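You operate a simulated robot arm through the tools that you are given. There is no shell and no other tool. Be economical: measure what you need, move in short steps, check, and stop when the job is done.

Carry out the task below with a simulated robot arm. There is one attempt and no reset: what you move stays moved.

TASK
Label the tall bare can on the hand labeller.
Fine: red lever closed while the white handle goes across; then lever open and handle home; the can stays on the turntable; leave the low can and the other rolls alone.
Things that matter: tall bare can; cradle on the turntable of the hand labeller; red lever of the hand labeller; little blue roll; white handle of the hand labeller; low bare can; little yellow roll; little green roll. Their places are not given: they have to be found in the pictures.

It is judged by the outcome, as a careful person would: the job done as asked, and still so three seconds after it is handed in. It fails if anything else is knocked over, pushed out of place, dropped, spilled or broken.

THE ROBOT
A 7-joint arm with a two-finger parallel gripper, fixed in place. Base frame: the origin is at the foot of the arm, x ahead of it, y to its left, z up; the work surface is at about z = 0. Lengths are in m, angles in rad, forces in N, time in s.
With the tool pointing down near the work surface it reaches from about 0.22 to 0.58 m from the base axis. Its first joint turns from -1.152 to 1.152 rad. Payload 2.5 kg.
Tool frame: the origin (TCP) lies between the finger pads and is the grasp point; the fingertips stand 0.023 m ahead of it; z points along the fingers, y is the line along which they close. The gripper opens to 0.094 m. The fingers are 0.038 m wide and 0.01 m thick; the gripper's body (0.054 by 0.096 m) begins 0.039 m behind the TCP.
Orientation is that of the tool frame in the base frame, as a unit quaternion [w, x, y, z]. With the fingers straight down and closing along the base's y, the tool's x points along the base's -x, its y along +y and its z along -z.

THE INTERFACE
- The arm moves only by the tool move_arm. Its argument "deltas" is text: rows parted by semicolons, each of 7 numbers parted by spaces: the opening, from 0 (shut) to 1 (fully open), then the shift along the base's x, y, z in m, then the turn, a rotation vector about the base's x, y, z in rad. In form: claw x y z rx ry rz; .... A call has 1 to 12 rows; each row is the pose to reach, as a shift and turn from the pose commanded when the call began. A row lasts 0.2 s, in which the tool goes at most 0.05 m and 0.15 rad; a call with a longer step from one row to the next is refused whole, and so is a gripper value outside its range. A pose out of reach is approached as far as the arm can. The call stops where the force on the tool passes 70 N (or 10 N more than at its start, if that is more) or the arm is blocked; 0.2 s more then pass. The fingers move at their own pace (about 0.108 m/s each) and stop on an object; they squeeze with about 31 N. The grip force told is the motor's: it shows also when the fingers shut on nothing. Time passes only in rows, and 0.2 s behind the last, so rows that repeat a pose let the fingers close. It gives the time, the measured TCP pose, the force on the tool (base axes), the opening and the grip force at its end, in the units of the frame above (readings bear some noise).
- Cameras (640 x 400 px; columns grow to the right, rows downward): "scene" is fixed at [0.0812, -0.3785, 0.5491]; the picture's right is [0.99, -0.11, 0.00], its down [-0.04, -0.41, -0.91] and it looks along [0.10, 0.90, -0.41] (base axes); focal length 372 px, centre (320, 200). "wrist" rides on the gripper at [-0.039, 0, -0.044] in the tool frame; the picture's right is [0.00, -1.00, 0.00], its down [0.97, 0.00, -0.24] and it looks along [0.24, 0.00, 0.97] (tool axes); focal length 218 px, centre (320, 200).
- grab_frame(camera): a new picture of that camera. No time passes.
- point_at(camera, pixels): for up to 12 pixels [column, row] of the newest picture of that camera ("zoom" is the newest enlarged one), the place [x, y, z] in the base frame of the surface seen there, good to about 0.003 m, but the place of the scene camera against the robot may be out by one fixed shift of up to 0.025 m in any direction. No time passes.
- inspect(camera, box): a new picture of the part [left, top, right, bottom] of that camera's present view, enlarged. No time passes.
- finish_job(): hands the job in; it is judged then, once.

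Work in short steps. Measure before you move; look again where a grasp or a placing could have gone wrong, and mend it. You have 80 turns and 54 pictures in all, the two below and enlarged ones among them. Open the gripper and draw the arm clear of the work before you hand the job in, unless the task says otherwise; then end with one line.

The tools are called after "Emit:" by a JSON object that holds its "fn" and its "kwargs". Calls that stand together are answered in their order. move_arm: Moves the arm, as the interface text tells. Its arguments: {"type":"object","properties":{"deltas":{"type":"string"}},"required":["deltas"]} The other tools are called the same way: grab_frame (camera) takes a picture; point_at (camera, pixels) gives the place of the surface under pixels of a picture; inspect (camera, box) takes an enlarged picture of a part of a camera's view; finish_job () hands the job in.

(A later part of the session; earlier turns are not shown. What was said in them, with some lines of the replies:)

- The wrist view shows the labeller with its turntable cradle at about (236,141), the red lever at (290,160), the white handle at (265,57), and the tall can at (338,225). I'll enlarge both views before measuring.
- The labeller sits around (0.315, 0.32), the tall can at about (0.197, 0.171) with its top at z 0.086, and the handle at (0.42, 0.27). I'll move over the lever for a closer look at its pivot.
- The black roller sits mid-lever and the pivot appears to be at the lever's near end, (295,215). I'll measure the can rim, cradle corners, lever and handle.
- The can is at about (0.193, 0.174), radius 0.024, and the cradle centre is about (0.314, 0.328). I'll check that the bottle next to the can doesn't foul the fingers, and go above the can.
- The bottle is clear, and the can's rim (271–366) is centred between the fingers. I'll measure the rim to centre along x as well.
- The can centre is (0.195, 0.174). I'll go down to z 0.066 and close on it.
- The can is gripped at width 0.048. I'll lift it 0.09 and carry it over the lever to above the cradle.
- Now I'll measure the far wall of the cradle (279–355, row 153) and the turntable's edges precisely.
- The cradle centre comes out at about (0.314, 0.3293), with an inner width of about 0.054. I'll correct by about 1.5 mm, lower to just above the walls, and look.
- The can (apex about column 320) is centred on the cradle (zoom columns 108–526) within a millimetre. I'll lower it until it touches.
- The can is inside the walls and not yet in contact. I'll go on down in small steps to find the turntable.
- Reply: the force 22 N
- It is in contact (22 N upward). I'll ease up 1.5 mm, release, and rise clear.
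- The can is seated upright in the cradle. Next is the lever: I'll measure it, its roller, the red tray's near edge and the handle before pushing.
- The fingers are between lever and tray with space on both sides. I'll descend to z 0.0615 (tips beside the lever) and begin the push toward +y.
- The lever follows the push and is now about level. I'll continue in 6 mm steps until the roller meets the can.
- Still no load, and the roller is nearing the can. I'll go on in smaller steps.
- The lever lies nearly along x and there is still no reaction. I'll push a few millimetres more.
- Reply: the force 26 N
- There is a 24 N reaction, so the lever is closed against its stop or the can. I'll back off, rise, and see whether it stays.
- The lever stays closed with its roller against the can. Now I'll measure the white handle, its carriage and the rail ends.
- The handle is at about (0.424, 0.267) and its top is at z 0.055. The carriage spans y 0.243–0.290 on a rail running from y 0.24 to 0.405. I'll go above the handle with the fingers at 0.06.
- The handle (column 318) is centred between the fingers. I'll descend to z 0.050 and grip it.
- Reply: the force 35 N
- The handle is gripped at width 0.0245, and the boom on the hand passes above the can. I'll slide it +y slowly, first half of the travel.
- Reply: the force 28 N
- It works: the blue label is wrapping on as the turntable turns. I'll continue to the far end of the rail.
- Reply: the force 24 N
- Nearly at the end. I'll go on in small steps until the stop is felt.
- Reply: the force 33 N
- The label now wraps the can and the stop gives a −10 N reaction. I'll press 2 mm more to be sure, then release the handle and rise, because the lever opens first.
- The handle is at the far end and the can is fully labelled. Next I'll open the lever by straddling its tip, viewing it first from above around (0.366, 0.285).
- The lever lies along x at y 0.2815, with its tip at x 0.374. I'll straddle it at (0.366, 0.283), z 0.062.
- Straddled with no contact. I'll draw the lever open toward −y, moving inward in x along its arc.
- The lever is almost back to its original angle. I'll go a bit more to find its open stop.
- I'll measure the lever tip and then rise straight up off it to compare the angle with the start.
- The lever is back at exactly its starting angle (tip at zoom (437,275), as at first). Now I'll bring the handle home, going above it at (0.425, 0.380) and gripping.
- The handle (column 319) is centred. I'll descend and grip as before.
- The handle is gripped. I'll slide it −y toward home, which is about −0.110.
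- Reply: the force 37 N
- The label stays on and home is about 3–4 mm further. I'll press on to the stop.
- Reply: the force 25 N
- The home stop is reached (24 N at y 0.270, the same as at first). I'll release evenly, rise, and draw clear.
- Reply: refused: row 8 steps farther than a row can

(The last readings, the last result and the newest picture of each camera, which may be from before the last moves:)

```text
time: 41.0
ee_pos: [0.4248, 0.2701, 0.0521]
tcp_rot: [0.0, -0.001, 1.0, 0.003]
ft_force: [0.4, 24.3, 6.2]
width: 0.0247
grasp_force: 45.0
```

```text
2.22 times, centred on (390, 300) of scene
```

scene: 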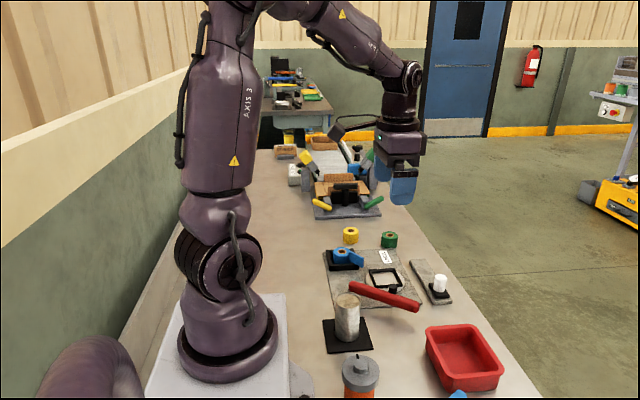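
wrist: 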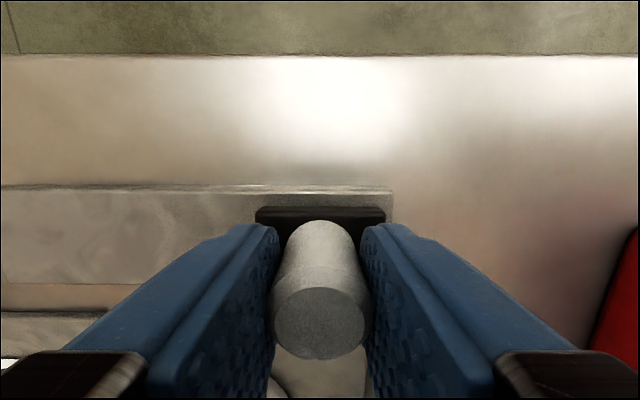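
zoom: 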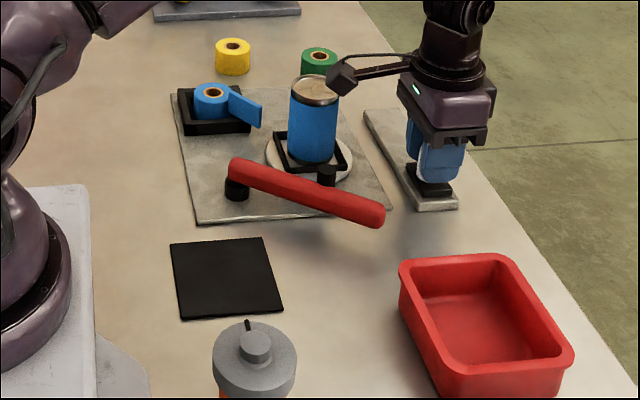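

The call was refused because one step was too long. I'll repeat it with shorter steps.

Emit:
{"fn": "move_arm", "kwargs": {"deltas": "0.3 0 0 0 0 0 0; 0.6 0 0 0 0 0 0; 0.6 0 0 0 0 0 0; 0.6 0 0 0.04 0 0 0; 0.6 0 0 0.08 0 0 0; 0.6 0 0 0.12 0 0 0; 0.8 0 0 0.16 0 0 0; 0.8 -0.03 -0.02 0.19 0 0 0; 0.8 -0.055 -0.045 0.215 0 0 0; 0.8 -0.08 -0.07 0.24 0 0 0; 0.8 -0.105 -0.095 0.26 0 0 0; 0.8 -0.105 -0.095 0.26 0 0 0"}}

Emit:
{"fn": "grab_frame", "kwargs": {"camera": "wrist"}}

Emit:
{"fn": "inspect", "kwargs": {"camera": "scene", "box": [300, 210, 480, 390]}}

```text
time: 43.6
ee_pos: [0.3172, 0.1725, 0.3133]
tcp_rot: [0.0, 0.0, 1.0, 0.0]
ft_force: [0.5, 0.4, -0.7]
width: 0.0749
grasp_force: 0.0
```

```text
12 pictures are left
```

wrist: 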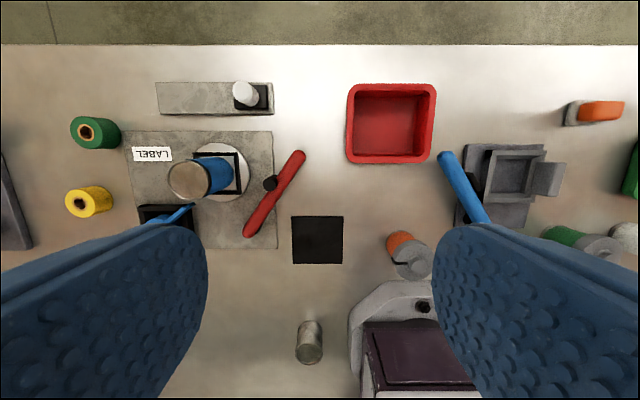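

```text
2.22 times, centred on (390, 300) of scene
```

zoom: 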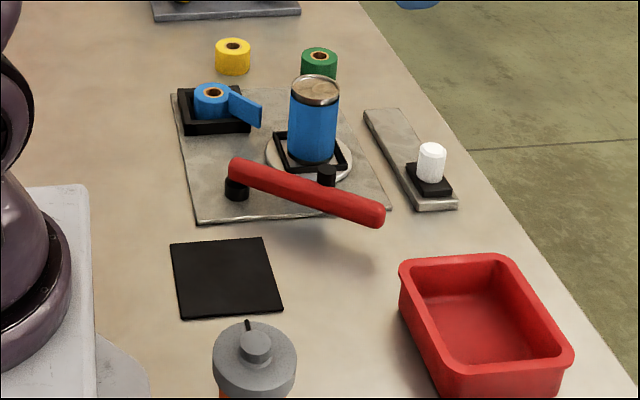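

The labelled can stands in the cradle, the lever is open and the handle is home. Everything else is in place and the arm is clear, so I'm handing in.

Emit:
{"fn": "finish_job", "kwargs": {}}

```text
The job is handed in.
```

The tall can is labelled and still on the turntable, the red lever is open, the white handle is home, and the low can and the other rolls were not touched.
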